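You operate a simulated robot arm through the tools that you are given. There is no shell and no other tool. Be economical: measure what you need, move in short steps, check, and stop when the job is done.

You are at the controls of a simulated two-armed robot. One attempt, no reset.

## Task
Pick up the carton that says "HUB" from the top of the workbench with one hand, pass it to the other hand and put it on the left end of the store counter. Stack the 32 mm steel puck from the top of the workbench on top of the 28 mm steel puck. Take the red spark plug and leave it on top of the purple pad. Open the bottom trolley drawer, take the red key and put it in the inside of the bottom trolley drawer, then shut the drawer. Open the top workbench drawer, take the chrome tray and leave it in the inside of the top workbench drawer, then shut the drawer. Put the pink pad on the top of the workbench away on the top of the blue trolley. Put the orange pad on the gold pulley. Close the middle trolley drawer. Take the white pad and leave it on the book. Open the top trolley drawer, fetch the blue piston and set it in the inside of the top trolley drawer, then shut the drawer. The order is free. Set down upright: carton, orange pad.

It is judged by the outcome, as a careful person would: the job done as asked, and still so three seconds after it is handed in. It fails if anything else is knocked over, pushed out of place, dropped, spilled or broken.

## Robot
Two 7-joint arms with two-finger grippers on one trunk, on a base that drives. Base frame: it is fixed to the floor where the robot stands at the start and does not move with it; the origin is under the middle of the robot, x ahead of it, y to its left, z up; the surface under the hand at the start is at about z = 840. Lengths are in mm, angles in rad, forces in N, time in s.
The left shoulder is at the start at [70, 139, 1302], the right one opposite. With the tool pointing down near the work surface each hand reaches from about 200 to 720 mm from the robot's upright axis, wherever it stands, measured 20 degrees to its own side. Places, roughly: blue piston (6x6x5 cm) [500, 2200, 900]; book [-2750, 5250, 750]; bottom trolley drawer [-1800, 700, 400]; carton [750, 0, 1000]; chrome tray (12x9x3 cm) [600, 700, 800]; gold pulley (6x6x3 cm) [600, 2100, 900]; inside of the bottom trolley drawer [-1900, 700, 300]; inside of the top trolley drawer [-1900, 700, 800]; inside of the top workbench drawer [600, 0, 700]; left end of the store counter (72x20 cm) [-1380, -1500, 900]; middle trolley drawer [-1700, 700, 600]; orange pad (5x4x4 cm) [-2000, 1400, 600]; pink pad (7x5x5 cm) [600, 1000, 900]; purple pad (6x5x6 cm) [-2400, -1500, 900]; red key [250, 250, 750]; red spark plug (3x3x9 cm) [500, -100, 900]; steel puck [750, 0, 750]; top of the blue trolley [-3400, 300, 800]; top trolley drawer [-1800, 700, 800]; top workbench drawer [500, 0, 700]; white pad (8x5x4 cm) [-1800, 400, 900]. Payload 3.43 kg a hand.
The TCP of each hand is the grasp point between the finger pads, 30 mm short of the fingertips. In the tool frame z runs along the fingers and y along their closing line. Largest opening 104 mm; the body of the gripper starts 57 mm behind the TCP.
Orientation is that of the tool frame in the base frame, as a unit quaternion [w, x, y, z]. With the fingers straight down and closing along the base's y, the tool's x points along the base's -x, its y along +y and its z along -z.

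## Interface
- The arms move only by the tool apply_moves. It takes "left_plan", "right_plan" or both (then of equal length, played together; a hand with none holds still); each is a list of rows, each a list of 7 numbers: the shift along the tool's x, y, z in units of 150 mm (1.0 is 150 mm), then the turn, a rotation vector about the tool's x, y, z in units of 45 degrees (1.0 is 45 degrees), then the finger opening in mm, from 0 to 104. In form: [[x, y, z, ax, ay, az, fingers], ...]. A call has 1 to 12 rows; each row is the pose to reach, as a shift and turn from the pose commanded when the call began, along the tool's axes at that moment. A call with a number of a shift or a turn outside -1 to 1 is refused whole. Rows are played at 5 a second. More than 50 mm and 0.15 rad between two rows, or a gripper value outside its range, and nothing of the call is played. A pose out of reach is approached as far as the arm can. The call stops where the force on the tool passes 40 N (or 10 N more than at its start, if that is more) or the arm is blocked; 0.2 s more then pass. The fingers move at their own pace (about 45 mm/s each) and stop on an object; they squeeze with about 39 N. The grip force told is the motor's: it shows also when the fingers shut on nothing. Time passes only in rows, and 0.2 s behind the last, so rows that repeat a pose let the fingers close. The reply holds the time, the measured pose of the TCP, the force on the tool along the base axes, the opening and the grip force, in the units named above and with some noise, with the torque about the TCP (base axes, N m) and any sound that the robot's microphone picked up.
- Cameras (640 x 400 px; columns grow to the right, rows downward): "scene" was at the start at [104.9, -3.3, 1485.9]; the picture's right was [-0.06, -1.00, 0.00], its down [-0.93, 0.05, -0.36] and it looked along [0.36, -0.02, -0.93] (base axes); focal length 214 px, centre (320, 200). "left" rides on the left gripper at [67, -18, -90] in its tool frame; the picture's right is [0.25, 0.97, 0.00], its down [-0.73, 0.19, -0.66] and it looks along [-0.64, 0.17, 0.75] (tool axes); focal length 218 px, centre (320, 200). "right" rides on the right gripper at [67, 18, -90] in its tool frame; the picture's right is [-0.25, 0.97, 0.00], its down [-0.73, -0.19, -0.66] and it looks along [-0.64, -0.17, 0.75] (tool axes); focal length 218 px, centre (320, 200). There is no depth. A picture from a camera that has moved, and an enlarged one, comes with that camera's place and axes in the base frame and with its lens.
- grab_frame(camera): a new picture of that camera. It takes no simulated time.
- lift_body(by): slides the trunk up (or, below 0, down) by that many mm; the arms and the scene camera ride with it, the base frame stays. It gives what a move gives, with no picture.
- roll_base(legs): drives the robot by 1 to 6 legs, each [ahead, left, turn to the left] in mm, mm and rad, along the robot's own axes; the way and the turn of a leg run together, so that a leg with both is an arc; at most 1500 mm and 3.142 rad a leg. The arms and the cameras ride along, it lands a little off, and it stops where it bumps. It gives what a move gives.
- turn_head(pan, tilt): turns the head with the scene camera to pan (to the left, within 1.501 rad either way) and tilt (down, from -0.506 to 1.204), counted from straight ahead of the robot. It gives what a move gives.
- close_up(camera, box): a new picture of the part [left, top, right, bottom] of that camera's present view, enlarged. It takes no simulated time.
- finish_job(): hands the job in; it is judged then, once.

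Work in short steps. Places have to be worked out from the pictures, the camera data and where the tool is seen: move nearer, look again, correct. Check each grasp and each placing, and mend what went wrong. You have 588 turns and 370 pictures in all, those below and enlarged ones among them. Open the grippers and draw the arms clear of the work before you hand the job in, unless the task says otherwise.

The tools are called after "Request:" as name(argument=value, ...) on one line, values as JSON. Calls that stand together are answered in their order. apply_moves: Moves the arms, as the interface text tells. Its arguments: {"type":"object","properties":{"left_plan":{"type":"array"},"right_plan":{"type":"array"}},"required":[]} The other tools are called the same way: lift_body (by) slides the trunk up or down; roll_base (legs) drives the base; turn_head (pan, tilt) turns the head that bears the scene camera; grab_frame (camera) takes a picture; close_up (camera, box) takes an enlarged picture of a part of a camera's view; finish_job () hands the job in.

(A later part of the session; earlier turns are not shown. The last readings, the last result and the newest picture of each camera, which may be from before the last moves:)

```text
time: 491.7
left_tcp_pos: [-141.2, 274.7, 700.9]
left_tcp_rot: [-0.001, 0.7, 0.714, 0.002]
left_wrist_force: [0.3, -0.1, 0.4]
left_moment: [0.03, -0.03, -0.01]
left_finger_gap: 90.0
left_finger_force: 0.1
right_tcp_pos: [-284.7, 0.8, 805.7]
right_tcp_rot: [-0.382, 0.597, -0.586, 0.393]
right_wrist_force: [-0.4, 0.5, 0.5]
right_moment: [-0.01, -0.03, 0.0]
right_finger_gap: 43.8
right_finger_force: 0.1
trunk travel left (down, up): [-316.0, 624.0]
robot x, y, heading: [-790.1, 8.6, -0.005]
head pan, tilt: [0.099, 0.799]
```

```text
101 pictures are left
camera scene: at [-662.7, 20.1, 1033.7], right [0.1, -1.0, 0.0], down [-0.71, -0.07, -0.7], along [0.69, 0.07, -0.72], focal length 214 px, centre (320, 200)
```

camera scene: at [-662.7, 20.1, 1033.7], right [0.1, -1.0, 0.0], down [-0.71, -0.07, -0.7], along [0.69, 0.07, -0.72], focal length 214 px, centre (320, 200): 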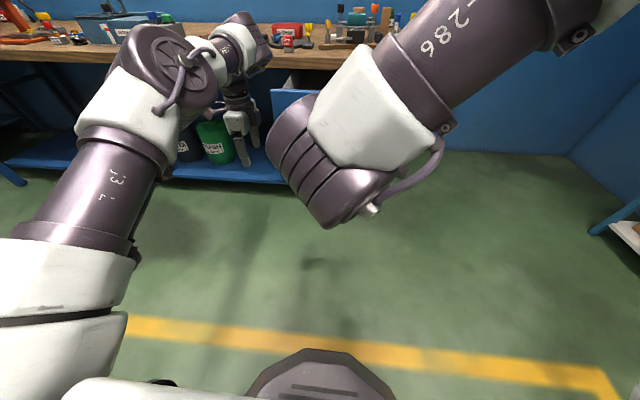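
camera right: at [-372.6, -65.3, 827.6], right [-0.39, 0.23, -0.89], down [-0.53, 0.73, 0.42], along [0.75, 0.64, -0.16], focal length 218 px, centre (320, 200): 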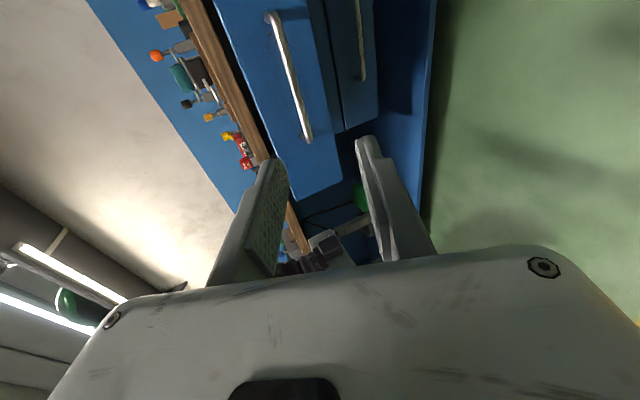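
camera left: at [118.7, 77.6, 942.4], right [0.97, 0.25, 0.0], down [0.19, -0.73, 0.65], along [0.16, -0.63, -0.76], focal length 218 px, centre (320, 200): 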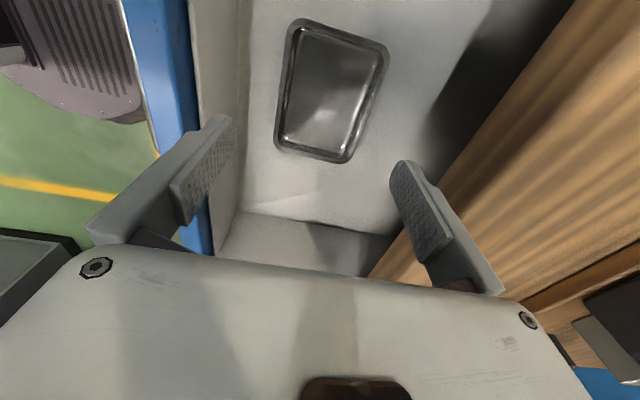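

The left hand would meet the bench when I push, so I raise the trunk again, retract/raise the left hand and lower the right by arm motion instead.

Request:
lift_body(by=200)

Request:
apply_moves(left_plan=[[0, -0.2, -0.2, 0, 0, 0, 90], [0, -0.4, -0.4, 0, 0, 0, 90], [0, -0.6, -0.6, 0, 0, 0, 90], [0, -0.8, -0.8, 0, 0, 0, 90], [0, -1.0, -0.9, 0, 0, 0, 90]], right_plan=[[0, 0.29, 0.1, 0, 0, 0, 44], [0, 0.55, 0.2, 0, 0, 0, 44], [0, 0.8, 0.32, 0, 0, 0, 44], [0, 0.9, 0.4, 0, 0, 0, 44], [0, 0.95, 0.42, 0, 0, 0, 44]])

Request:
grab_frame(camera="right")

```text
time: 493.8
left_tcp_pos: [-141.6, 274.1, 901.5]
left_tcp_rot: [0.0, 0.7, 0.714, 0.001]
left_wrist_force: [0.6, -0.4, -1.2]
left_moment: [0.0, -0.01, -0.02]
left_finger_gap: 90.0
left_finger_force: 0.1
right_tcp_pos: [-283.9, 1.8, 1005.6]
right_tcp_rot: [-0.382, 0.597, -0.586, 0.393]
right_wrist_force: [0.5, -0.3, 0.4]
right_moment: [0.04, -0.01, 0.0]
right_finger_gap: 44.1
right_finger_force: 0.1
trunk travel left (down, up): [-516.0, 424.0]
robot x, y, heading: [-789.1, 13.5, -0.005]
head pan, tilt: [0.099, 0.799]
```

```text
time: 495.0
left_tcp_pos: [-293.6, 272.2, 1037.2]
left_tcp_rot: [-0.001, 0.701, 0.713, 0.001]
left_wrist_force: [-1.3, 0.1, -0.5]
left_moment: [-0.02, -0.02, -0.01]
left_finger_gap: 89.8
left_finger_force: 0.0
right_tcp_pos: [-266.9, -9.3, 860.1]
right_tcp_rot: [-0.382, 0.593, -0.591, 0.39]
right_wrist_force: [0.0, 0.4, 0.2]
right_moment: [0.01, -0.02, 0.01]
right_finger_gap: 44.0
right_finger_force: 0.1
right hand out of reach, approached as far as the arm can: row 3, 4, 5
trunk travel left (down, up): [-516.0, 424.0]
robot x, y, heading: [-794.6, 10.7, 0.001]
head pan, tilt: [0.099, 0.799]
```

```text
100 pictures are left
camera right: at [-354.9, -75.2, 880.8], right [-0.39, 0.25, -0.89], down [-0.52, 0.74, 0.43], along [0.76, 0.63, -0.16], focal length 218 px, centre (320, 200)
```

right: 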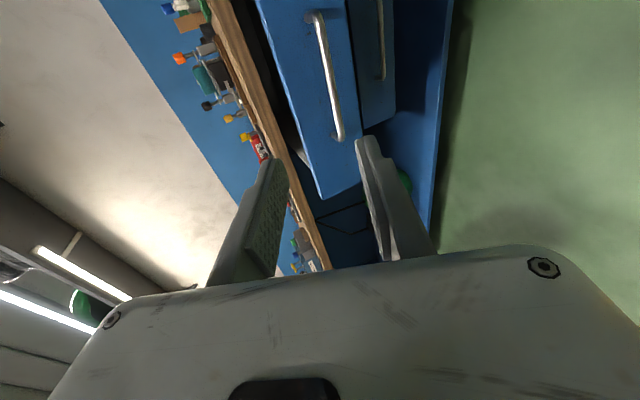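

I lower the trunk 126 mm (right hand to z≈734) while lifting the left hand in compensation.

Request:
lift_body(by=-126)

Request:
apply_moves(left_plan=[[0.1, -0.1, -0.25, 0, 0, 0, 60], [0.2, -0.2, -0.5, 0, 0, 0, 60], [0.2, -0.2, -0.75, 0, 0, 0, 60]])

Request:
roll_base(legs=[[170, 0, 0]])

Request:
grab_frame(camera="right")

Request:
grab_frame(camera="scene")

```text
time: 496.6
left_tcp_pos: [-291.0, 270.5, 911.5]
left_tcp_rot: [0.0, 0.7, 0.714, 0.001]
left_wrist_force: [0.4, -0.1, -1.0]
left_moment: [-0.02, 0.01, -0.01]
left_finger_gap: 90.2
left_finger_force: 0.0
right_tcp_pos: [-265.5, -10.6, 731.8]
right_tcp_rot: [-0.381, 0.593, -0.592, 0.39]
right_wrist_force: [0.0, 0.4, 0.6]
right_moment: [0.01, 0.01, 0.04]
right_finger_gap: 44.2
right_finger_force: 0.1
trunk travel left (down, up): [-390.0, 550.0]
robot x, y, heading: [-790.1, 10.5, -0.003]
head pan, tilt: [0.099, 0.799]
```

```text
time: 497.4
left_tcp_pos: [-334.2, 283.6, 984.9]
left_tcp_rot: [0.0, 0.701, 0.714, 0.001]
left_wrist_force: [0.3, 0.0, 0.6]
left_moment: [0.04, -0.03, -0.02]
left_finger_gap: 60.1
left_finger_force: 0.0
left hand out of reach, approached as far as the arm can: row 2, 3
right_tcp_pos: [-265.0, -11.0, 731.7]
right_tcp_rot: [-0.381, 0.593, -0.592, 0.39]
right_wrist_force: [1.0, -0.3, -0.3]
right_moment: [0.01, 0.01, 0.02]
right_finger_gap: 44.1
right_finger_force: 0.0
trunk travel left (down, up): [-390.0, 550.0]
robot x, y, heading: [-793.1, 15.0, -0.002]
head pan, tilt: [0.099, 0.799]
```

```text
time: 498.9
left_tcp_pos: [-161.3, 284.7, 984.4]
left_tcp_rot: [-0.001, 0.7, 0.714, 0.001]
left_wrist_force: [0.5, -0.3, -0.6]
left_moment: [0.02, 0.02, 0.0]
left_finger_gap: 60.2
left_finger_force: 0.1
right_tcp_pos: [-91.2, -8.8, 733.6]
right_tcp_rot: [-0.382, 0.593, -0.592, 0.39]
right_wrist_force: [1.0, 0.1, 0.4]
right_moment: [-0.01, -0.04, 0.0]
right_finger_gap: 43.9
right_finger_force: 0.0
trunk travel left (down, up): [-390.0, 550.0]
robot x, y, heading: [-618.3, 10.2, 0.0]
head pan, tilt: [0.099, 0.799]
```

```text
99 pictures are left
camera right: at [-180.3, -75.0, 754.2], right [-0.39, 0.24, -0.89], down [-0.52, 0.74, 0.43], along [0.76, 0.63, -0.16], focal length 218 px, centre (320, 200)
```

right: 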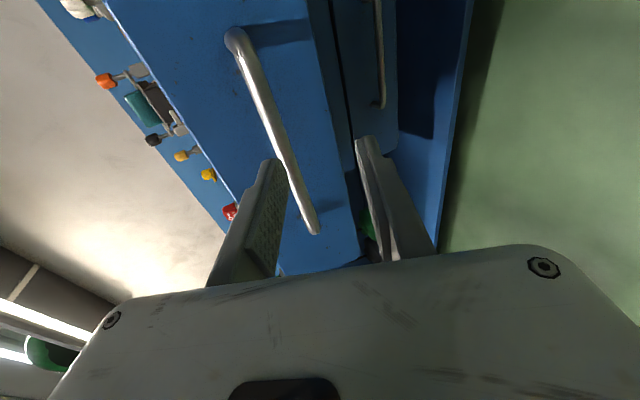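

```text
98 pictures are left
camera scene: at [-489.1, 20.4, 1107.5], right [0.1, -0.99, 0.0], down [-0.71, -0.07, -0.7], along [0.69, 0.07, -0.72], focal length 214 px, centre (320, 200)
```

scene: 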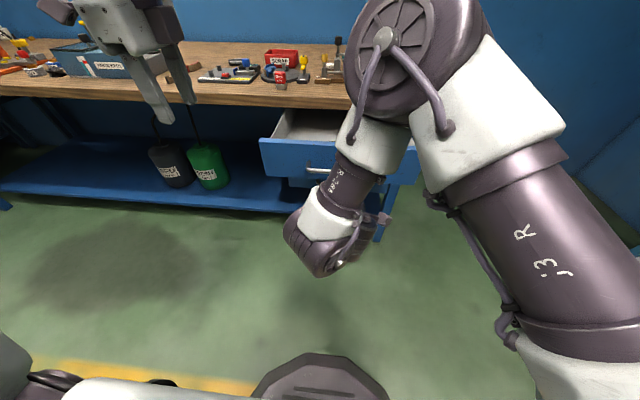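

The bar lies about (−24, z 737). I advance 67 mm horizontally to straddle it, then close.

Request:
apply_moves(right_plan=[[0, -0.1, 0.2, 0, 0, 0, 44], [0, -0.15, 0.3, 0, 0, 0, 44]])

Request:
grab_frame(camera="right")

```text
time: 499.4
left_tcp_pos: [-160.9, 283.9, 984.0]
left_tcp_rot: [0.0, 0.7, 0.714, 0.002]
left_wrist_force: [0.5, -0.1, -0.4]
left_moment: [0.02, 0.01, -0.01]
left_finger_gap: 60.3
left_finger_force: 0.0
right_tcp_pos: [-42.3, -7.8, 735.6]
right_tcp_rot: [-0.382, 0.594, -0.591, 0.39]
right_wrist_force: [0.4, 0.2, 0.4]
right_moment: [-0.02, -0.01, 0.05]
right_finger_gap: 44.1
right_finger_force: 0.1
trunk travel left (down, up): [-390.0, 550.0]
robot x, y, heading: [-618.5, 13.1, -0.002]
head pan, tilt: [0.099, 0.799]
```

```text
97 pictures are left
camera right: at [-130.8, -74.7, 756.8], right [-0.39, 0.24, -0.89], down [-0.52, 0.74, 0.43], along [0.76, 0.63, -0.16], focal length 218 px, centre (320, 200)
```

right: 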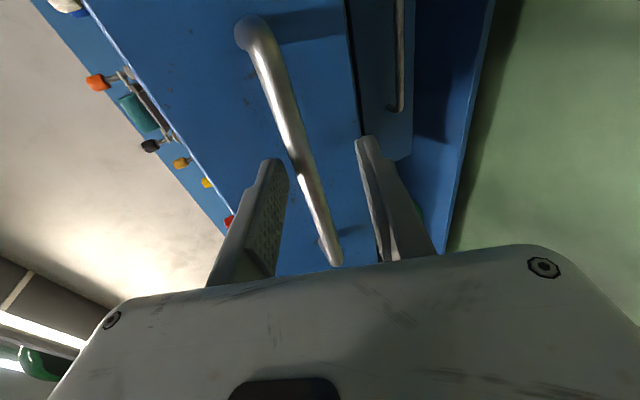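

The bar is now between the fingers. I advance 17 mm and close on it.

Request:
apply_moves(right_plan=[[0, -0.05, 0.1, 0, 0, 0, 44], [0, -0.05, 0.1, 0, 0, 0, 5], [0, -0.05, 0.1, 0, 0, 0, 5], [0, -0.05, 0.1, 0, 0, 0, 5]])

Request:
roll_base(legs=[[200, 0, 0]])

Request:
grab_frame(camera="scene")

```text
time: 500.4
left_tcp_pos: [-162.7, 284.4, 985.8]
left_tcp_rot: [0.0, 0.7, 0.714, 0.001]
left_wrist_force: [0.8, 0.3, 0.6]
left_moment: [0.0, 0.0, -0.03]
left_finger_gap: 60.0
left_finger_force: 0.1
right_tcp_pos: [-26.1, -10.1, 737.7]
right_tcp_rot: [-0.383, 0.593, -0.59, 0.392]
right_wrist_force: [0.5, -1.2, 13.5]
right_moment: [0.34, -0.17, 0.1]
right_finger_gap: 14.0
right_finger_force: 36.4
trunk travel left (down, up): [-390.0, 550.0]
robot x, y, heading: [-619.0, 9.9, -0.005]
head pan, tilt: [0.099, 0.799]
```

```text
time: 502.1
left_tcp_pos: [37.9, 284.7, 986.8]
left_tcp_rot: [0.001, 0.699, 0.715, 0.003]
left_wrist_force: [0.6, 0.0, -0.6]
left_moment: [-0.01, 0.02, -0.01]
left_finger_gap: 59.8
left_finger_force: 0.1
right_tcp_pos: [175.3, -9.4, 738.9]
right_tcp_rot: [-0.384, 0.593, -0.589, 0.392]
right_wrist_force: [0.0, -8.1, 28.6]
right_moment: [0.04, -0.23, -0.65]
right_finger_gap: 13.3
right_finger_force: 44.4
trunk travel left (down, up): [-390.0, 550.0]
robot x, y, heading: [-419.7, 12.4, 0.003]
head pan, tilt: [0.099, 0.799]
```

```text
96 pictures are left
camera scene: at [-290.3, 19.9, 1108.0], right [0.1, -0.99, 0.0], down [-0.71, -0.07, -0.7], along [0.7, 0.07, -0.72], focal length 214 px, centre (320, 200)
```

scene: 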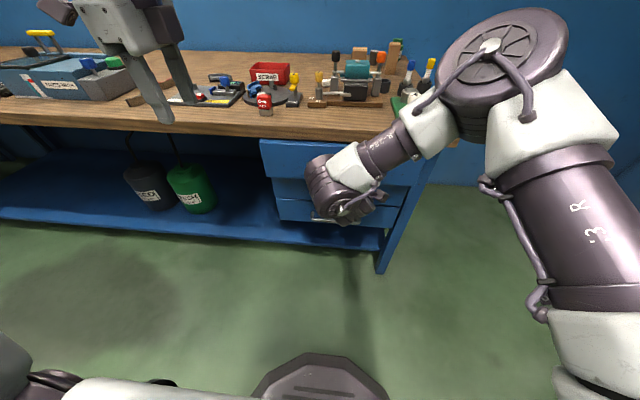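

Remaining ~49 mm: drive 42 mm, then press with the arm.

Request:
roll_base(legs=[[42, 0, 0]])

Request:
apply_moves(right_plan=[[0, -0.015, 0.03, 0, 0, 0, 5], [0, -0.03, 0.06, 0, 0, 0, 5], [0, -0.045, 0.09, 0, 0, 0, 5]])

Request:
close_up(camera="scene", box=[220, 110, 460, 260])

```text
time: 502.9
left_tcp_pos: [80.6, 285.4, 985.5]
left_tcp_rot: [0.0, 0.699, 0.715, 0.001]
left_wrist_force: [-0.4, 0.3, 0.5]
left_moment: [0.0, 0.02, 0.0]
left_finger_gap: 59.8
left_finger_force: 0.0
right_tcp_pos: [216.3, -9.2, 737.2]
right_tcp_rot: [-0.382, 0.594, -0.59, 0.391]
right_wrist_force: [-12.0, -3.8, 0.4]
right_moment: [0.51, 0.02, 0.3]
right_finger_gap: 13.5
right_finger_force: 44.7
trunk travel left (down, up): [-390.0, 550.0]
robot x, y, heading: [-379.9, 13.0, 0.005]
head pan, tilt: [0.099, 0.799]
```

```text
time: 503.4
left_tcp_pos: [75.9, 285.6, 986.7]
left_tcp_rot: [0.002, 0.699, 0.715, 0.002]
left_wrist_force: [-0.3, 0.0, 0.4]
left_moment: [0.02, 0.03, 0.02]
left_finger_gap: 59.9
left_finger_force: 0.0
right_tcp_pos: [217.6, -9.0, 737.1]
right_tcp_rot: [-0.381, 0.595, -0.591, 0.389]
right_wrist_force: [-23.1, -4.1, 11.9]
right_moment: [0.33, 0.03, -0.08]
right_finger_gap: 13.4
right_finger_force: 45.0
trunk travel left (down, up): [-390.0, 550.0]
robot x, y, heading: [-378.5, 14.4, 0.001]
head pan, tilt: [0.099, 0.799]
stopped in row 2 (right hand): the force on the tool passed its limit at 42 N (the readings are from after the stop); the commanded pose is now the measured one
```

```text
2.67 times, centred on (340, 185) of scene
camera zoom: at [-252.3, 20.1, 1108.4], right [0.1, -0.99, 0.0], down [-0.71, -0.07, -0.7], along [0.7, 0.07, -0.71], focal length 572 px, centre (267, 240)
```

zoom: 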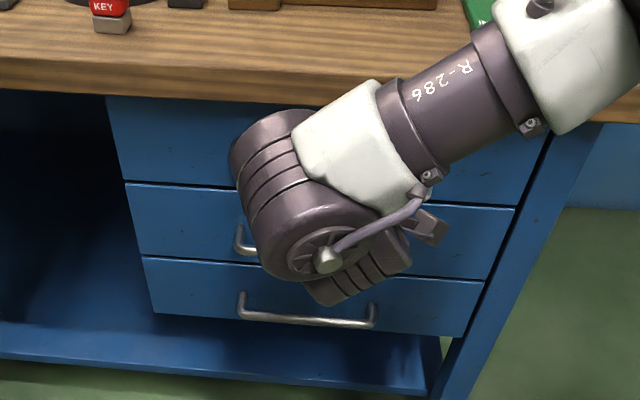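

The drawer is flush and at its stop. I release the bar and back the hand off.

Request:
apply_moves(right_plan=[[0, 0, 0, 0, 0, 0, 30], [0, 0, 0, 0, 0, 0, 44], [0, 0, 0, 0, 0, 0, 44], [0, 0, -0.2, 0, 0, 0, 44], [0, 0, -0.4, 0, 0, 0, 44]])

Request:
roll_base(legs=[[-250, 0, 0]])

Request:
lift_body(by=200)

Request:
grab_frame(camera="scene")

```text
time: 504.6
left_tcp_pos: [80.2, 286.3, 986.4]
left_tcp_rot: [0.001, 0.699, 0.715, 0.001]
left_wrist_force: [0.1, -0.2, 0.2]
left_moment: [-0.02, -0.02, 0.0]
left_finger_gap: 60.0
left_finger_force: 0.1
right_tcp_pos: [167.4, -7.8, 758.2]
right_tcp_rot: [-0.381, 0.596, -0.591, 0.387]
right_wrist_force: [-0.3, 0.6, 0.3]
right_moment: [0.02, 0.0, -0.01]
right_finger_gap: 44.2
right_finger_force: 0.0
trunk travel left (down, up): [-390.0, 550.0]
robot x, y, heading: [-377.9, 9.2, -0.0]
head pan, tilt: [0.099, 0.799]
```

```text
time: 506.4
left_tcp_pos: [-168.3, 285.9, 985.9]
left_tcp_rot: [0.002, 0.698, 0.716, 0.002]
left_wrist_force: [-1.2, -0.3, -0.6]
left_moment: [-0.01, -0.01, 0.01]
left_finger_gap: 60.0
left_finger_force: 0.0
right_tcp_pos: [-81.8, -8.2, 757.6]
right_tcp_rot: [-0.38, 0.597, -0.592, 0.386]
right_wrist_force: [0.0, -0.3, -0.5]
right_moment: [-0.05, 0.02, 0.0]
right_finger_gap: 44.0
right_finger_force: 0.0
trunk travel left (down, up): [-390.0, 550.0]
robot x, y, heading: [-620.7, 11.7, -0.0]
head pan, tilt: [0.099, 0.799]
```

```text
time: 508.6
left_tcp_pos: [-167.4, 285.9, 1183.9]
left_tcp_rot: [0.002, 0.699, 0.716, 0.001]
left_wrist_force: [-0.3, -0.1, -0.5]
left_moment: [0.03, -0.01, 0.0]
left_finger_gap: 59.9
left_finger_force: 0.2
right_tcp_pos: [-82.0, -8.8, 957.2]
right_tcp_rot: [-0.38, 0.597, -0.591, 0.387]
right_wrist_force: [0.0, -0.4, -0.1]
right_moment: [-0.04, -0.01, -0.02]
right_finger_gap: 44.0
right_finger_force: 0.1
trunk travel left (down, up): [-590.0, 350.0]
robot x, y, heading: [-626.3, 11.2, 0.001]
head pan, tilt: [0.099, 0.799]
```

```text
94 pictures are left
camera scene: at [-495.7, 20.4, 1307.5], right [0.1, -0.99, 0.0], down [-0.71, -0.07, -0.7], along [0.69, 0.07, -0.72], focal length 214 px, centre (320, 200)
```

scene: 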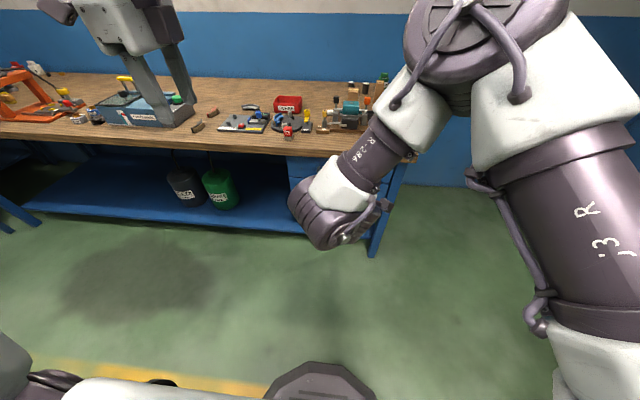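

I raise/retract the right hand and drive so the left hand can reach the key (≈[314,253]).

Request:
apply_moves(right_plan=[[0, -0.15, -0.18, 0, 0, 0, 44], [0, -0.3, -0.36, 0, 0, 0, 44], [0, -0.5, -0.54, 0, 0, 0, 44]])

Request:
roll_base(legs=[[0, 70, 0], [330, 0, 0]])

Request:
grab_frame(camera="left")

Request:
grab_frame(camera="scene")

```text
time: 509.4
left_tcp_pos: [-169.1, 283.8, 1184.5]
left_tcp_rot: [0.0, 0.698, 0.716, 0.002]
left_wrist_force: [-0.3, -0.1, 0.5]
left_moment: [-0.03, 0.0, 0.04]
left_finger_gap: 59.8
left_finger_force: 0.2
right_tcp_pos: [-125.7, -6.0, 1059.7]
right_tcp_rot: [-0.38, 0.597, -0.591, 0.387]
right_wrist_force: [-0.8, 0.9, -0.4]
right_moment: [-0.03, -0.04, 0.0]
right_finger_gap: 44.0
right_finger_force: 0.1
trunk travel left (down, up): [-590.0, 350.0]
robot x, y, heading: [-627.1, 14.2, 0.0]
head pan, tilt: [0.099, 0.799]
```

```text
time: 512.2
left_tcp_pos: [154.5, 363.0, 1185.0]
left_tcp_rot: [0.001, 0.695, 0.719, 0.002]
left_wrist_force: [-0.1, -0.4, -0.1]
left_moment: [0.02, 0.02, -0.03]
left_finger_gap: 60.1
left_finger_force: 0.0
right_tcp_pos: [201.0, 73.6, 1057.8]
right_tcp_rot: [-0.382, 0.599, -0.588, 0.385]
right_wrist_force: [-0.3, 0.2, -0.1]
right_moment: [-0.01, -0.05, 0.01]
right_finger_gap: 43.8
right_finger_force: 0.1
trunk travel left (down, up): [-590.0, 350.0]
robot x, y, heading: [-296.8, 84.9, 0.013]
head pan, tilt: [0.099, 0.799]
```

```text
93 pictures are left
camera left: at [133.8, 432.3, 1274.8], right [0.96, 0.28, 0.0], down [0.21, -0.72, 0.66], along [0.19, -0.63, -0.75], focal length 218 px, centre (320, 200)
```

left: 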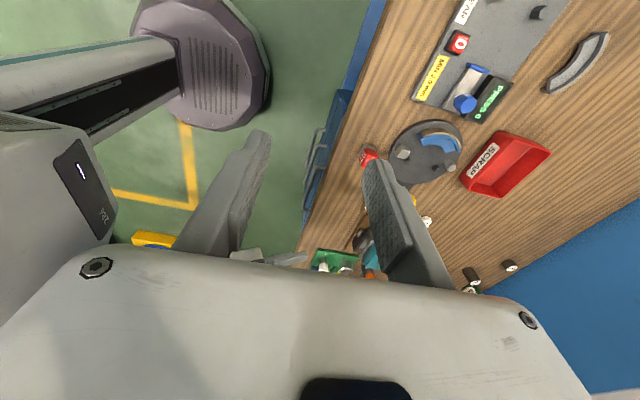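

```text
92 pictures are left
camera scene: at [-171.1, 96.2, 1307.7], right [0.11, -0.99, 0.0], down [-0.71, -0.08, -0.7], along [0.69, 0.08, -0.72], focal length 214 px, centre (320, 200)
```

scene: 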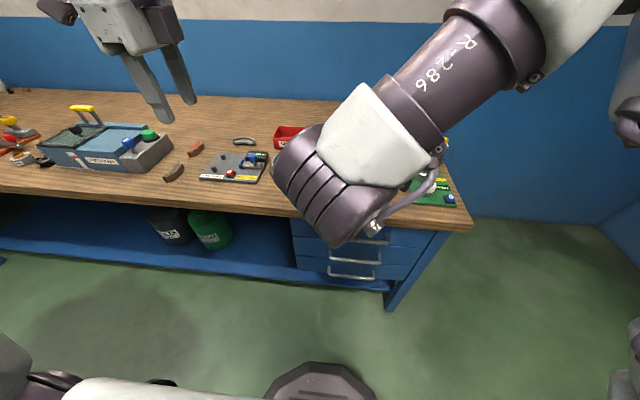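

Key ≈[305,245]. I bring the left hand above it and look.

Request:
apply_moves(left_plan=[[-0.18, 0.24, 0, 0, 0, 0, 60], [-0.36, 0.48, 0, 0, 0, 0, 60], [-0.54, 0.72, 0, 0, 0, 0, 60], [-0.72, 0.96, 0, 0, 0, 0, 60], [-0.767, 1.0, 0.1, 0, 0, 0, 60]])

Request:
apply_moves(left_plan=[[0, 0, 0.3, 0, 0, 0, 60], [0, 0, 0.6, 0, 0, 0, 60], [0, 0, 0.9, 0, 0, 0, 60], [0, 0, 1.0, 0, 0, 0, 60]])

Request:
grab_frame(camera="left")

```text
time: 513.4
left_tcp_pos: [258.8, 262.7, 1146.1]
left_tcp_rot: [0.002, 0.696, 0.718, 0.002]
left_wrist_force: [-0.7, -0.3, 0.0]
left_moment: [0.02, 0.01, 0.02]
left_finger_gap: 60.0
left_finger_force: 0.0
left hand out of reach, approached as far as the arm can: row 1, 2, 3, 4, 5
right_tcp_pos: [202.3, 73.2, 1058.5]
right_tcp_rot: [-0.382, 0.6, -0.588, 0.385]
right_wrist_force: [-0.5, 0.1, 0.1]
right_moment: [0.0, 0.02, 0.04]
right_finger_gap: 43.9
right_finger_force: 0.0
trunk travel left (down, up): [-590.0, 350.0]
robot x, y, heading: [-299.9, 89.6, 0.011]
head pan, tilt: [0.099, 0.799]
```

```text
time: 514.4
left_tcp_pos: [259.8, 263.2, 998.5]
left_tcp_rot: [0.0, 0.695, 0.719, 0.002]
left_wrist_force: [1.1, -0.6, 0.4]
left_moment: [0.0, 0.02, -0.02]
left_finger_gap: 60.0
left_finger_force: 0.1
right_tcp_pos: [201.0, 73.9, 1059.5]
right_tcp_rot: [-0.382, 0.599, -0.589, 0.385]
right_wrist_force: [-0.1, 0.3, 0.3]
right_moment: [0.01, 0.0, 0.03]
right_finger_gap: 44.1
right_finger_force: 0.0
trunk travel left (down, up): [-590.0, 350.0]
robot x, y, heading: [-301.8, 87.4, 0.012]
head pan, tilt: [0.099, 0.799]
```

```text
91 pictures are left
camera left: at [239.6, 331.2, 1088.4], right [0.96, 0.28, 0.0], down [0.21, -0.72, 0.66], along [0.19, -0.63, -0.75], focal length 218 px, centre (320, 200)
```

left: 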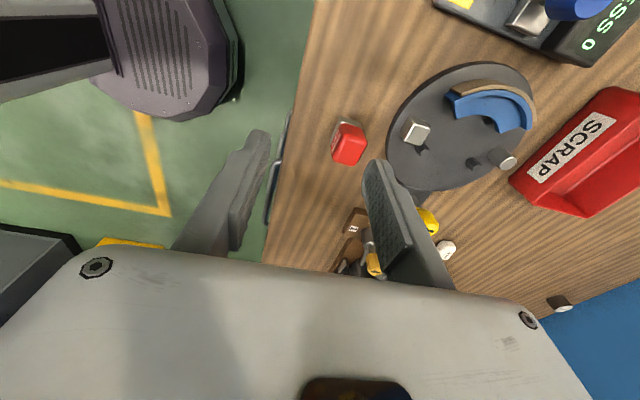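

Key ≈[305,234]. I shift over it, opening 52, and descend to z≈930.

Request:
apply_moves(left_plan=[[-0.1, 0.15, 0, 0, 0, 0, 52], [-0.193, 0.3, 0.1, 0, 0, 0, 52], [-0.193, 0.3, 0.4, 0, 0, 0, 52]])

Request:
grab_frame(camera="left")

Request:
close_up(camera="scene", box=[180, 60, 380, 240])

```text
time: 515.2
left_tcp_pos: [308.7, 239.6, 938.7]
left_tcp_rot: [0.001, 0.696, 0.718, 0.0]
left_wrist_force: [0.4, 0.5, 0.1]
left_moment: [-0.01, -0.01, 0.0]
left_finger_gap: 51.9
left_finger_force: 0.0
right_tcp_pos: [202.4, 74.7, 1058.5]
right_tcp_rot: [-0.381, 0.6, -0.589, 0.385]
right_wrist_force: [-0.3, 0.8, -0.5]
right_moment: [0.01, 0.02, 0.0]
right_finger_gap: 44.1
right_finger_force: 0.0
trunk travel left (down, up): [-590.0, 350.0]
robot x, y, heading: [-299.9, 87.1, 0.011]
head pan, tilt: [0.099, 0.799]
```

```text
90 pictures are left
camera left: at [289.0, 307.6, 1028.3], right [0.96, 0.28, 0.0], down [0.21, -0.72, 0.66], along [0.19, -0.63, -0.75], focal length 218 px, centre (320, 200)
```

left: 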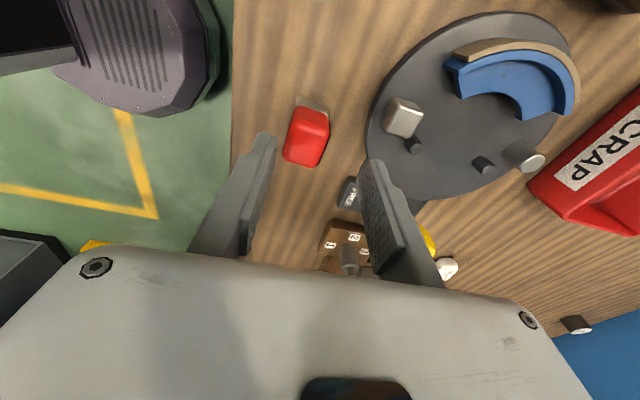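

```text
2.22 times, centred on (280, 150) of scene
camera zoom: at [-169.2, 98.5, 1307.5], right [0.11, -0.99, 0.0], down [-0.71, -0.08, -0.7], along [0.69, 0.08, -0.72], focal length 477 px, centre (409, 311)
```

zoom: 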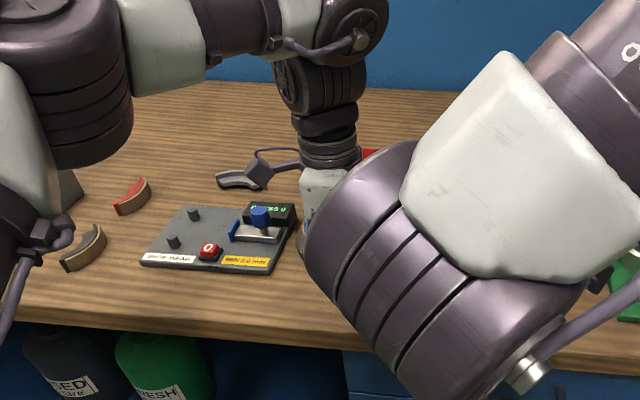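

Key top centre ≈[300,234]. I correct and descend to TCP ≈875, then close.

Request:
apply_moves(left_plan=[[-0.033, -0.055, 0.1, 0, 0, 0, 52], [-0.033, -0.055, 0.3, 0, 0, 0, 52], [-0.033, -0.055, 0.42, 0, 0, 0, 52], [-0.033, -0.055, 0.42, 0, 0, 0, 10], [-0.033, -0.055, 0.42, 0, 0, 0, 10], [-0.033, -0.055, 0.42, 0, 0, 0, 10]])

Request:
grab_frame(camera="left")

```text
time: 516.6
left_tcp_pos: [297.8, 232.1, 875.4]
left_tcp_rot: [0.001, 0.695, 0.719, 0.001]
left_wrist_force: [0.7, -0.6, -0.6]
left_moment: [0.02, 0.0, 0.02]
left_finger_gap: 26.6
left_finger_force: 39.2
right_tcp_pos: [200.9, 72.2, 1058.5]
right_tcp_rot: [-0.382, 0.599, -0.588, 0.385]
right_wrist_force: [0.2, 0.4, 0.1]
right_moment: [-0.01, 0.01, -0.03]
right_finger_gap: 43.8
right_finger_force: 0.0
trunk travel left (down, up): [-590.0, 350.0]
robot x, y, heading: [-299.3, 84.9, 0.011]
head pan, tilt: [0.099, 0.799]
```

```text
88 pictures are left
camera left: at [277.9, 299.7, 964.9], right [0.96, 0.28, 0.0], down [0.21, -0.72, 0.66], along [0.19, -0.63, -0.75], focal length 218 px, centre (320, 200)
```

left: 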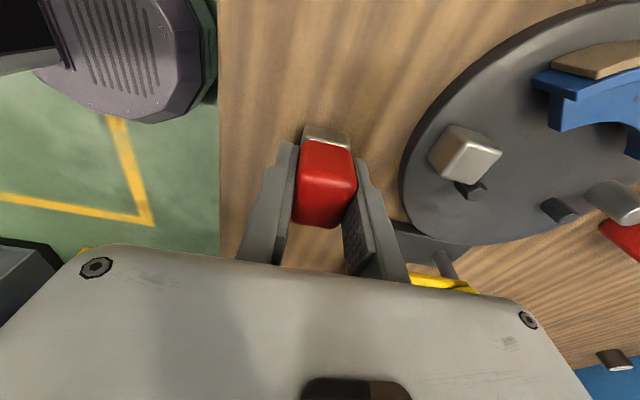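

Gripped (26.6 mm). I lift, then drive away toward the red trolley.

Request:
apply_moves(left_plan=[[0, 0, -0.2, 0, 0, 0, 10], [0, 0, -0.5, 0, 0, 0, 10], [0, 0, -0.8, 0, 0, 0, 10], [0, 0, -1.0, 0, 0, 0, 10]])

Request:
grab_frame(camera="left")

Request:
roll_base(legs=[[-450, 0, 0], [0, 630, 0], [0, 0, 3.13]])

Request:
turn_head(pan=0, tilt=0.7)

Request:
grab_frame(camera="scene")

```text
time: 517.6
left_tcp_pos: [297.1, 230.8, 1025.6]
left_tcp_rot: [0.001, 0.695, 0.719, 0.002]
left_wrist_force: [-0.1, -0.2, -0.1]
left_moment: [-0.02, 0.02, 0.0]
left_finger_gap: 26.7
left_finger_force: 38.9
right_tcp_pos: [199.8, 73.7, 1058.5]
right_tcp_rot: [-0.382, 0.599, -0.589, 0.385]
right_wrist_force: [0.4, 0.1, -1.1]
right_moment: [-0.01, 0.0, 0.01]
right_finger_gap: 44.0
right_finger_force: 0.0
trunk travel left (down, up): [-590.0, 350.0]
robot x, y, heading: [-296.8, 85.8, 0.017]
head pan, tilt: [0.099, 0.799]
```

```text
87 pictures are left
camera left: at [277.3, 298.3, 1115.7], right [0.96, 0.28, 0.0], down [0.21, -0.72, 0.66], along [0.19, -0.63, -0.75], focal length 218 px, centre (320, 200)
```

left: 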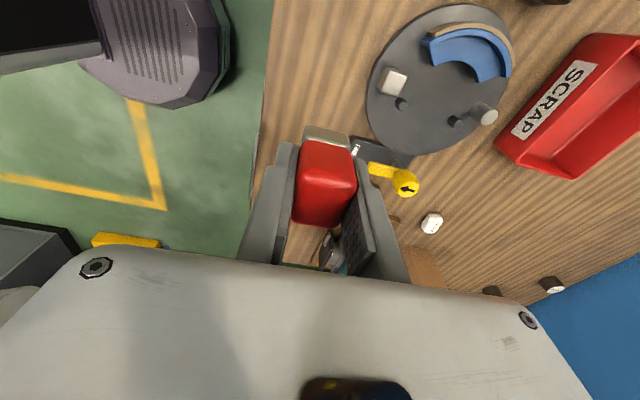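

```text
time: 530.9
left_tcp_pos: [-1343.0, 519.3, 1026.2]
left_tcp_rot: [0.001, 0.74, -0.672, -0.002]
left_wrist_force: [0.0, -0.3, -0.4]
left_moment: [-0.01, 0.04, 0.02]
left_finger_gap: 27.0
left_finger_force: 39.1
right_tcp_pos: [-1256.6, 683.1, 1058.5]
right_tcp_rot: [-0.373, 0.569, 0.618, -0.393]
right_wrist_force: [0.2, -0.3, -0.2]
right_moment: [0.0, 0.0, 0.04]
right_finger_gap: 44.0
right_finger_force: 0.1
trunk travel left (down, up): [-590.0, 350.0]
robot x, y, heading: [-755.8, 702.4, -3.06]
head pan, tilt: [0.099, 0.799]
```

```text
time: 531.6
left_tcp_pos: [-1343.5, 520.1, 1025.0]
left_tcp_rot: [0.001, 0.741, -0.671, -0.001]
left_wrist_force: [-0.1, -0.6, 0.6]
left_moment: [-0.01, -0.02, 0.0]
left_finger_gap: 26.7
left_finger_force: 38.5
right_tcp_pos: [-1256.2, 683.5, 1058.0]
right_tcp_rot: [-0.372, 0.569, 0.618, -0.394]
right_wrist_force: [0.4, 0.4, -0.3]
right_moment: [-0.01, -0.01, -0.02]
right_finger_gap: 43.9
right_finger_force: 0.0
trunk travel left (down, up): [-590.0, 350.0]
robot x, y, heading: [-756.8, 703.2, -3.061]
head pan, tilt: [0.0, 0.7]
```

```text
86 pictures are left
camera scene: at [-891.7, 692.1, 1315.8], right [-0.08, 1.0, 0.0], down [0.64, 0.05, -0.76], along [-0.76, -0.06, -0.64], focal length 214 px, centre (320, 200)
```

scene: 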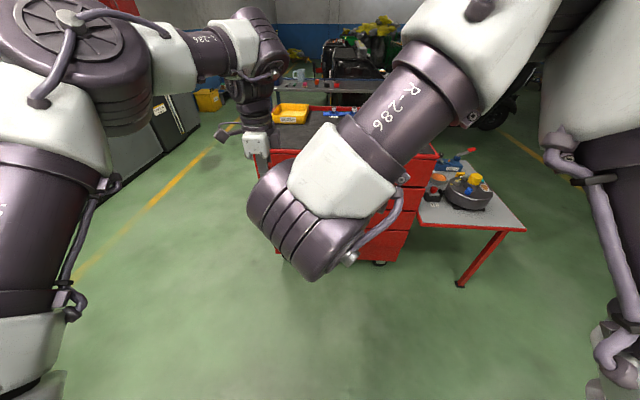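

I correct heading, retract the left hand (holding the key), and lower the trunk for the bottom drawer.

Request:
roll_base(legs=[[0, 0, -0.08]])

Request:
apply_moves(left_plan=[[0, -0.2, -0.1, 0, 0, 0, 10], [0, -0.45, -0.2, 0, 0, 0, 10], [0, -0.7, -0.3, 0, 0, 0, 10], [0, -0.9, -0.4, 0, 0, 0, 10]])

Request:
lift_body(by=-480)

Request:
grab_frame(camera="right")

Request:
grab_frame(camera="scene")

```text
time: 532.5
left_tcp_pos: [-1356.0, 566.6, 1025.7]
left_tcp_rot: [0.001, 0.713, -0.701, -0.001]
left_wrist_force: [0.2, 0.4, -0.5]
left_moment: [0.01, -0.03, 0.02]
left_finger_gap: 26.6
left_finger_force: 39.0
right_tcp_pos: [-1255.3, 722.9, 1058.9]
right_tcp_rot: [-0.388, 0.594, 0.595, -0.379]
right_wrist_force: [1.3, 0.4, 0.6]
right_moment: [0.03, -0.04, 0.0]
right_finger_gap: 44.1
right_finger_force: 0.1
trunk travel left (down, up): [-590.0, 350.0]
robot x, y, heading: [-758.6, 701.0, 3.134]
head pan, tilt: [0.0, 0.7]
```

```text
time: 533.5
left_tcp_pos: [-1217.9, 567.6, 1085.1]
left_tcp_rot: [0.002, 0.713, -0.701, -0.001]
left_wrist_force: [0.2, -0.1, -0.3]
left_moment: [0.01, 0.01, -0.01]
left_finger_gap: 26.9
left_finger_force: 39.4
right_tcp_pos: [-1253.2, 722.6, 1059.2]
right_tcp_rot: [-0.39, 0.593, 0.594, -0.379]
right_wrist_force: [-0.6, -0.5, 0.1]
right_moment: [-0.02, 0.03, 0.0]
right_finger_gap: 44.2
right_finger_force: 0.1
trunk travel left (down, up): [-590.0, 350.0]
robot x, y, heading: [-754.0, 704.5, 3.137]
head pan, tilt: [0.0, 0.7]
```

```text
refused: -480 is not a number from -400 to 400
```

```text
85 pictures are left
camera right: at [-1163.6, 790.5, 1081.3], right [0.4, -0.24, -0.89], down [0.52, -0.74, 0.43], along [-0.76, -0.63, -0.17], focal length 218 px, centre (320, 200)
```

right: 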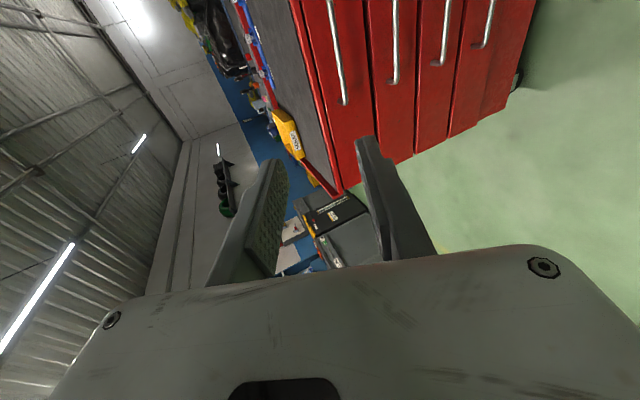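

```text
84 pictures are left
camera scene: at [-890.0, 702.3, 1316.0], right [0.0, 1.0, 0.0], down [0.64, 0.0, -0.77], along [-0.77, 0.0, -0.64], focal length 214 px, centre (320, 200)
```

scene: 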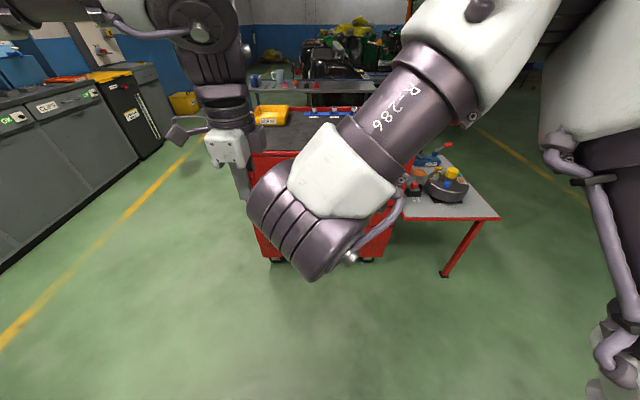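

I lower in two steps (400 + 100) and look.

Request:
lift_body(by=-400)

Request:
lift_body(by=-120)

Request:
grab_frame(camera="right")

Request:
grab_frame(camera="scene")

```text
time: 537.3
left_tcp_pos: [-1218.6, 568.5, 684.2]
left_tcp_rot: [0.002, 0.713, -0.701, -0.001]
left_wrist_force: [0.2, -0.7, -0.3]
left_moment: [0.01, 0.02, 0.0]
left_finger_gap: 26.8
left_finger_force: 39.1
right_tcp_pos: [-1256.0, 724.1, 657.6]
right_tcp_rot: [-0.389, 0.593, 0.595, -0.379]
right_wrist_force: [0.3, -0.6, 0.1]
right_moment: [-0.01, 0.03, 0.0]
right_finger_gap: 44.0
right_finger_force: 0.1
trunk travel left (down, up): [-190.0, 750.0]
robot x, y, heading: [-753.9, 698.7, 3.139]
head pan, tilt: [0.0, 0.7]
```

```text
time: 538.8
left_tcp_pos: [-1220.2, 568.1, 564.4]
left_tcp_rot: [0.0, 0.713, -0.701, -0.002]
left_wrist_force: [-0.7, 0.7, -0.4]
left_moment: [0.01, 0.03, -0.01]
left_finger_gap: 26.8
left_finger_force: 39.2
right_tcp_pos: [-1256.5, 723.5, 539.2]
right_tcp_rot: [-0.389, 0.593, 0.595, -0.379]
right_wrist_force: [0.1, -0.5, -0.5]
right_moment: [-0.02, 0.0, 0.0]
right_finger_gap: 44.2
right_finger_force: 0.0
trunk travel left (down, up): [-70.0, 870.0]
robot x, y, heading: [-758.3, 702.6, 3.139]
head pan, tilt: [0.0, 0.7]
```

```text
83 pictures are left
camera right: at [-1165.1, 791.1, 560.7], right [0.4, -0.24, -0.88], down [0.52, -0.74, 0.44], along [-0.76, -0.63, -0.17], focal length 218 px, centre (320, 200)
```

right: 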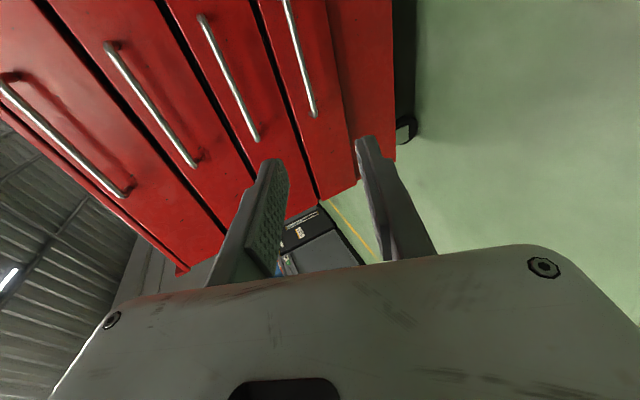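

```text
82 pictures are left
camera scene: at [-891.8, 703.0, 795.9], right [0.0, 1.0, 0.0], down [0.64, 0.0, -0.76], along [-0.76, 0.0, -0.64], focal length 214 px, centre (320, 200)
```

scene: 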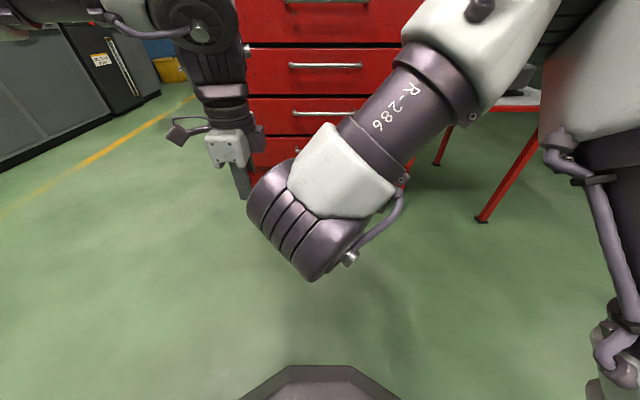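

The bottom bar is at (−1655, z≈400). I lower the trunk 65 mm more and the right hand by ~70 mm.

Request:
lift_body(by=-65)

Request:
apply_moves(right_plan=[[0, 0.2, 0.08, 0, 0, 0, 44], [0, 0.42, 0.18, 0, 0, 0, 44]])

Request:
roll_base(legs=[[300, 0, 0]])

Request:
grab_frame(camera="right")

Request:
grab_frame(camera="scene")

```text
time: 539.8
left_tcp_pos: [-1219.5, 568.9, 499.6]
left_tcp_rot: [0.001, 0.713, -0.701, -0.001]
left_wrist_force: [0.4, -0.1, -0.8]
left_moment: [0.02, 0.0, -0.02]
left_finger_gap: 26.7
left_finger_force: 38.3
right_tcp_pos: [-1254.9, 724.4, 472.9]
right_tcp_rot: [-0.388, 0.593, 0.595, -0.379]
right_wrist_force: [0.8, 1.2, 0.6]
right_moment: [0.01, 0.03, 0.0]
right_finger_gap: 43.8
right_finger_force: 0.1
trunk travel left (down, up): [-5.0, 935.0]
robot x, y, heading: [-754.0, 708.0, 3.136]
head pan, tilt: [0.0, 0.7]
```

```text
time: 540.4
left_tcp_pos: [-1219.1, 568.7, 501.0]
left_tcp_rot: [0.001, 0.713, -0.701, -0.001]
left_wrist_force: [0.5, -0.6, -0.7]
left_moment: [0.0, 0.04, 0.0]
left_finger_gap: 27.0
left_finger_force: 38.6
right_tcp_pos: [-1255.5, 724.0, 405.9]
right_tcp_rot: [-0.388, 0.593, 0.595, -0.379]
right_wrist_force: [-0.4, -0.3, 0.6]
right_moment: [-0.04, 0.0, 0.04]
right_finger_gap: 44.1
right_finger_force: 0.1
trunk travel left (down, up): [-5.0, 935.0]
robot x, y, heading: [-757.0, 702.3, 3.134]
head pan, tilt: [0.0, 0.7]
```

```text
time: 542.5
left_tcp_pos: [-1518.0, 566.1, 499.8]
left_tcp_rot: [0.001, 0.715, -0.7, -0.001]
left_wrist_force: [-0.1, 0.0, 0.0]
left_moment: [0.0, 0.02, 0.01]
left_finger_gap: 26.7
left_finger_force: 39.0
right_tcp_pos: [-1554.0, 722.6, 405.7]
right_tcp_rot: [-0.387, 0.593, 0.596, -0.379]
right_wrist_force: [-0.5, -0.3, -0.6]
right_moment: [0.01, 0.01, -0.04]
right_finger_gap: 44.1
right_finger_force: 0.0
trunk travel left (down, up): [-5.0, 935.0]
robot x, y, heading: [-1056.9, 702.6, -3.145]
head pan, tilt: [0.0, 0.7]
```

```text
81 pictures are left
camera right: at [-1464.3, 790.4, 428.3], right [0.4, -0.24, -0.88], down [0.52, -0.74, 0.44], along [-0.76, -0.63, -0.17], focal length 218 px, centre (320, 200)
```

right: 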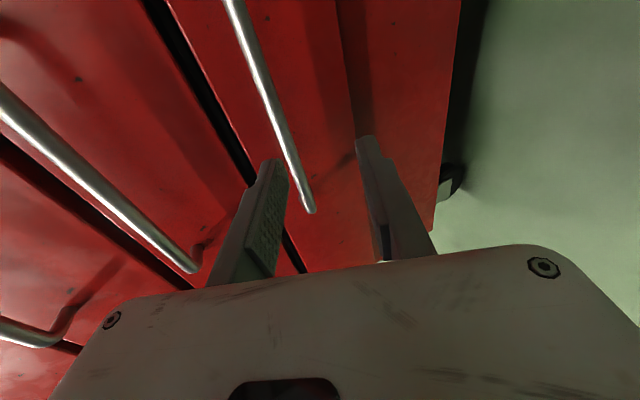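

```text
80 pictures are left
camera scene: at [-1191.2, 703.0, 730.8], right [0.0, 1.0, 0.0], down [0.64, 0.0, -0.76], along [-0.76, 0.0, -0.64], focal length 214 px, centre (320, 200)
```

scene: 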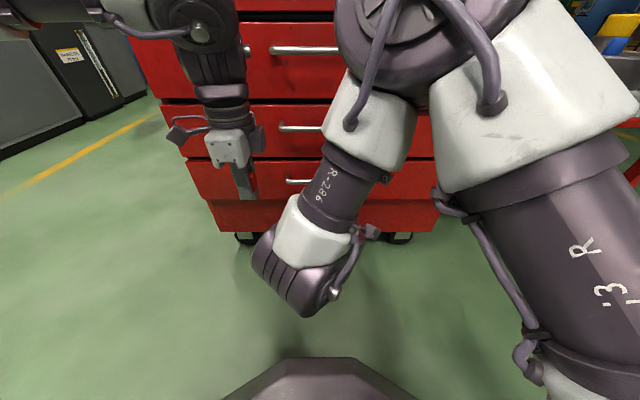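

Bar z≈401 in line. I advance 82 mm with the arm and check.

Request:
apply_moves(right_plan=[[0, -0.07, 0.17, 0, 0, 0, 44], [0, -0.14, 0.34, 0, 0, 0, 44], [0, -0.2, 0.5, 0, 0, 0, 44]])

Request:
grab_frame(camera="right")

```text
time: 543.3
left_tcp_pos: [-1517.9, 565.9, 499.1]
left_tcp_rot: [0.001, 0.714, -0.7, -0.002]
left_wrist_force: [0.1, 0.2, -0.3]
left_moment: [0.0, -0.03, 0.0]
left_finger_gap: 26.9
left_finger_force: 39.5
right_tcp_pos: [-1635.9, 722.4, 405.0]
right_tcp_rot: [-0.387, 0.592, 0.596, -0.379]
right_wrist_force: [0.4, 0.0, 0.2]
right_moment: [-0.04, -0.04, -0.01]
right_finger_gap: 43.8
right_finger_force: 0.1
trunk travel left (down, up): [-5.0, 935.0]
robot x, y, heading: [-1053.3, 704.8, -3.137]
head pan, tilt: [0.0, 0.7]
```

```text
79 pictures are left
camera right: at [-1545.1, 790.5, 425.7], right [0.4, -0.24, -0.88], down [0.52, -0.74, 0.43], along [-0.76, -0.63, -0.17], focal length 218 px, centre (320, 200)
```

right: 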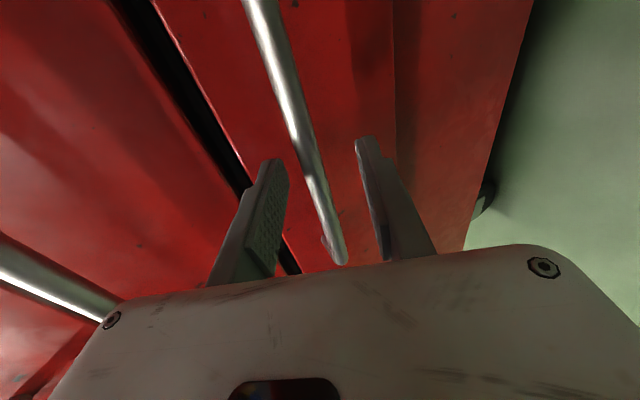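

The bar is between the fingers; 14 mm more, then close and pull by driving back.

Request:
apply_moves(right_plan=[[0, -0.035, 0.09, 0, 0, 0, 44], [0, -0.035, 0.09, 0, 0, 0, 5], [0, -0.035, 0.09, 0, 0, 0, 5], [0, -0.035, 0.09, 0, 0, 0, 5]])

Request:
roll_base(legs=[[-260, 0, 0]])

Request:
grab_frame(camera="scene")

```text
time: 544.3
left_tcp_pos: [-1517.9, 566.9, 499.1]
left_tcp_rot: [0.001, 0.715, -0.699, -0.002]
left_wrist_force: [0.3, 0.8, -0.6]
left_moment: [0.02, -0.03, -0.01]
left_finger_gap: 27.0
left_finger_force: 39.4
right_tcp_pos: [-1649.6, 722.8, 403.3]
right_tcp_rot: [-0.387, 0.593, 0.595, -0.38]
right_wrist_force: [-0.7, -0.8, 2.7]
right_moment: [-0.3, 0.04, -0.18]
right_finger_gap: 13.5
right_finger_force: 36.5
trunk travel left (down, up): [-5.0, 935.0]
robot x, y, heading: [-1056.2, 703.3, -3.145]
head pan, tilt: [0.0, 0.7]
```

```text
time: 546.1
left_tcp_pos: [-1258.4, 566.5, 500.6]
left_tcp_rot: [0.002, 0.716, -0.698, -0.001]
left_wrist_force: [0.3, -0.4, -0.3]
left_moment: [0.03, -0.01, 0.01]
left_finger_gap: 26.5
left_finger_force: 38.9
right_tcp_pos: [-1390.0, 723.2, 404.3]
right_tcp_rot: [-0.388, 0.592, 0.596, -0.38]
right_wrist_force: [-0.4, 7.1, 5.4]
right_moment: [-0.17, 0.03, -0.52]
right_finger_gap: 13.7
right_finger_force: 44.7
trunk travel left (down, up): [-5.0, 935.0]
robot x, y, heading: [-796.7, 701.9, -3.142]
head pan, tilt: [0.0, 0.7]
```

```text
78 pictures are left
camera scene: at [-931.0, 703.5, 730.9], right [0.0, 1.0, 0.0], down [0.64, 0.0, -0.77], along [-0.77, 0.0, -0.64], focal length 214 px, centre (320, 200)
```

scene: 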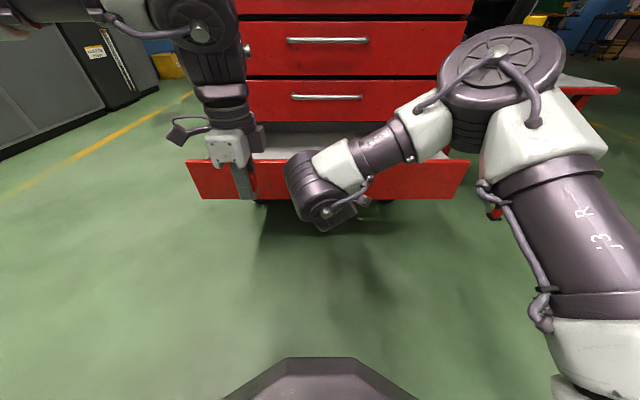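

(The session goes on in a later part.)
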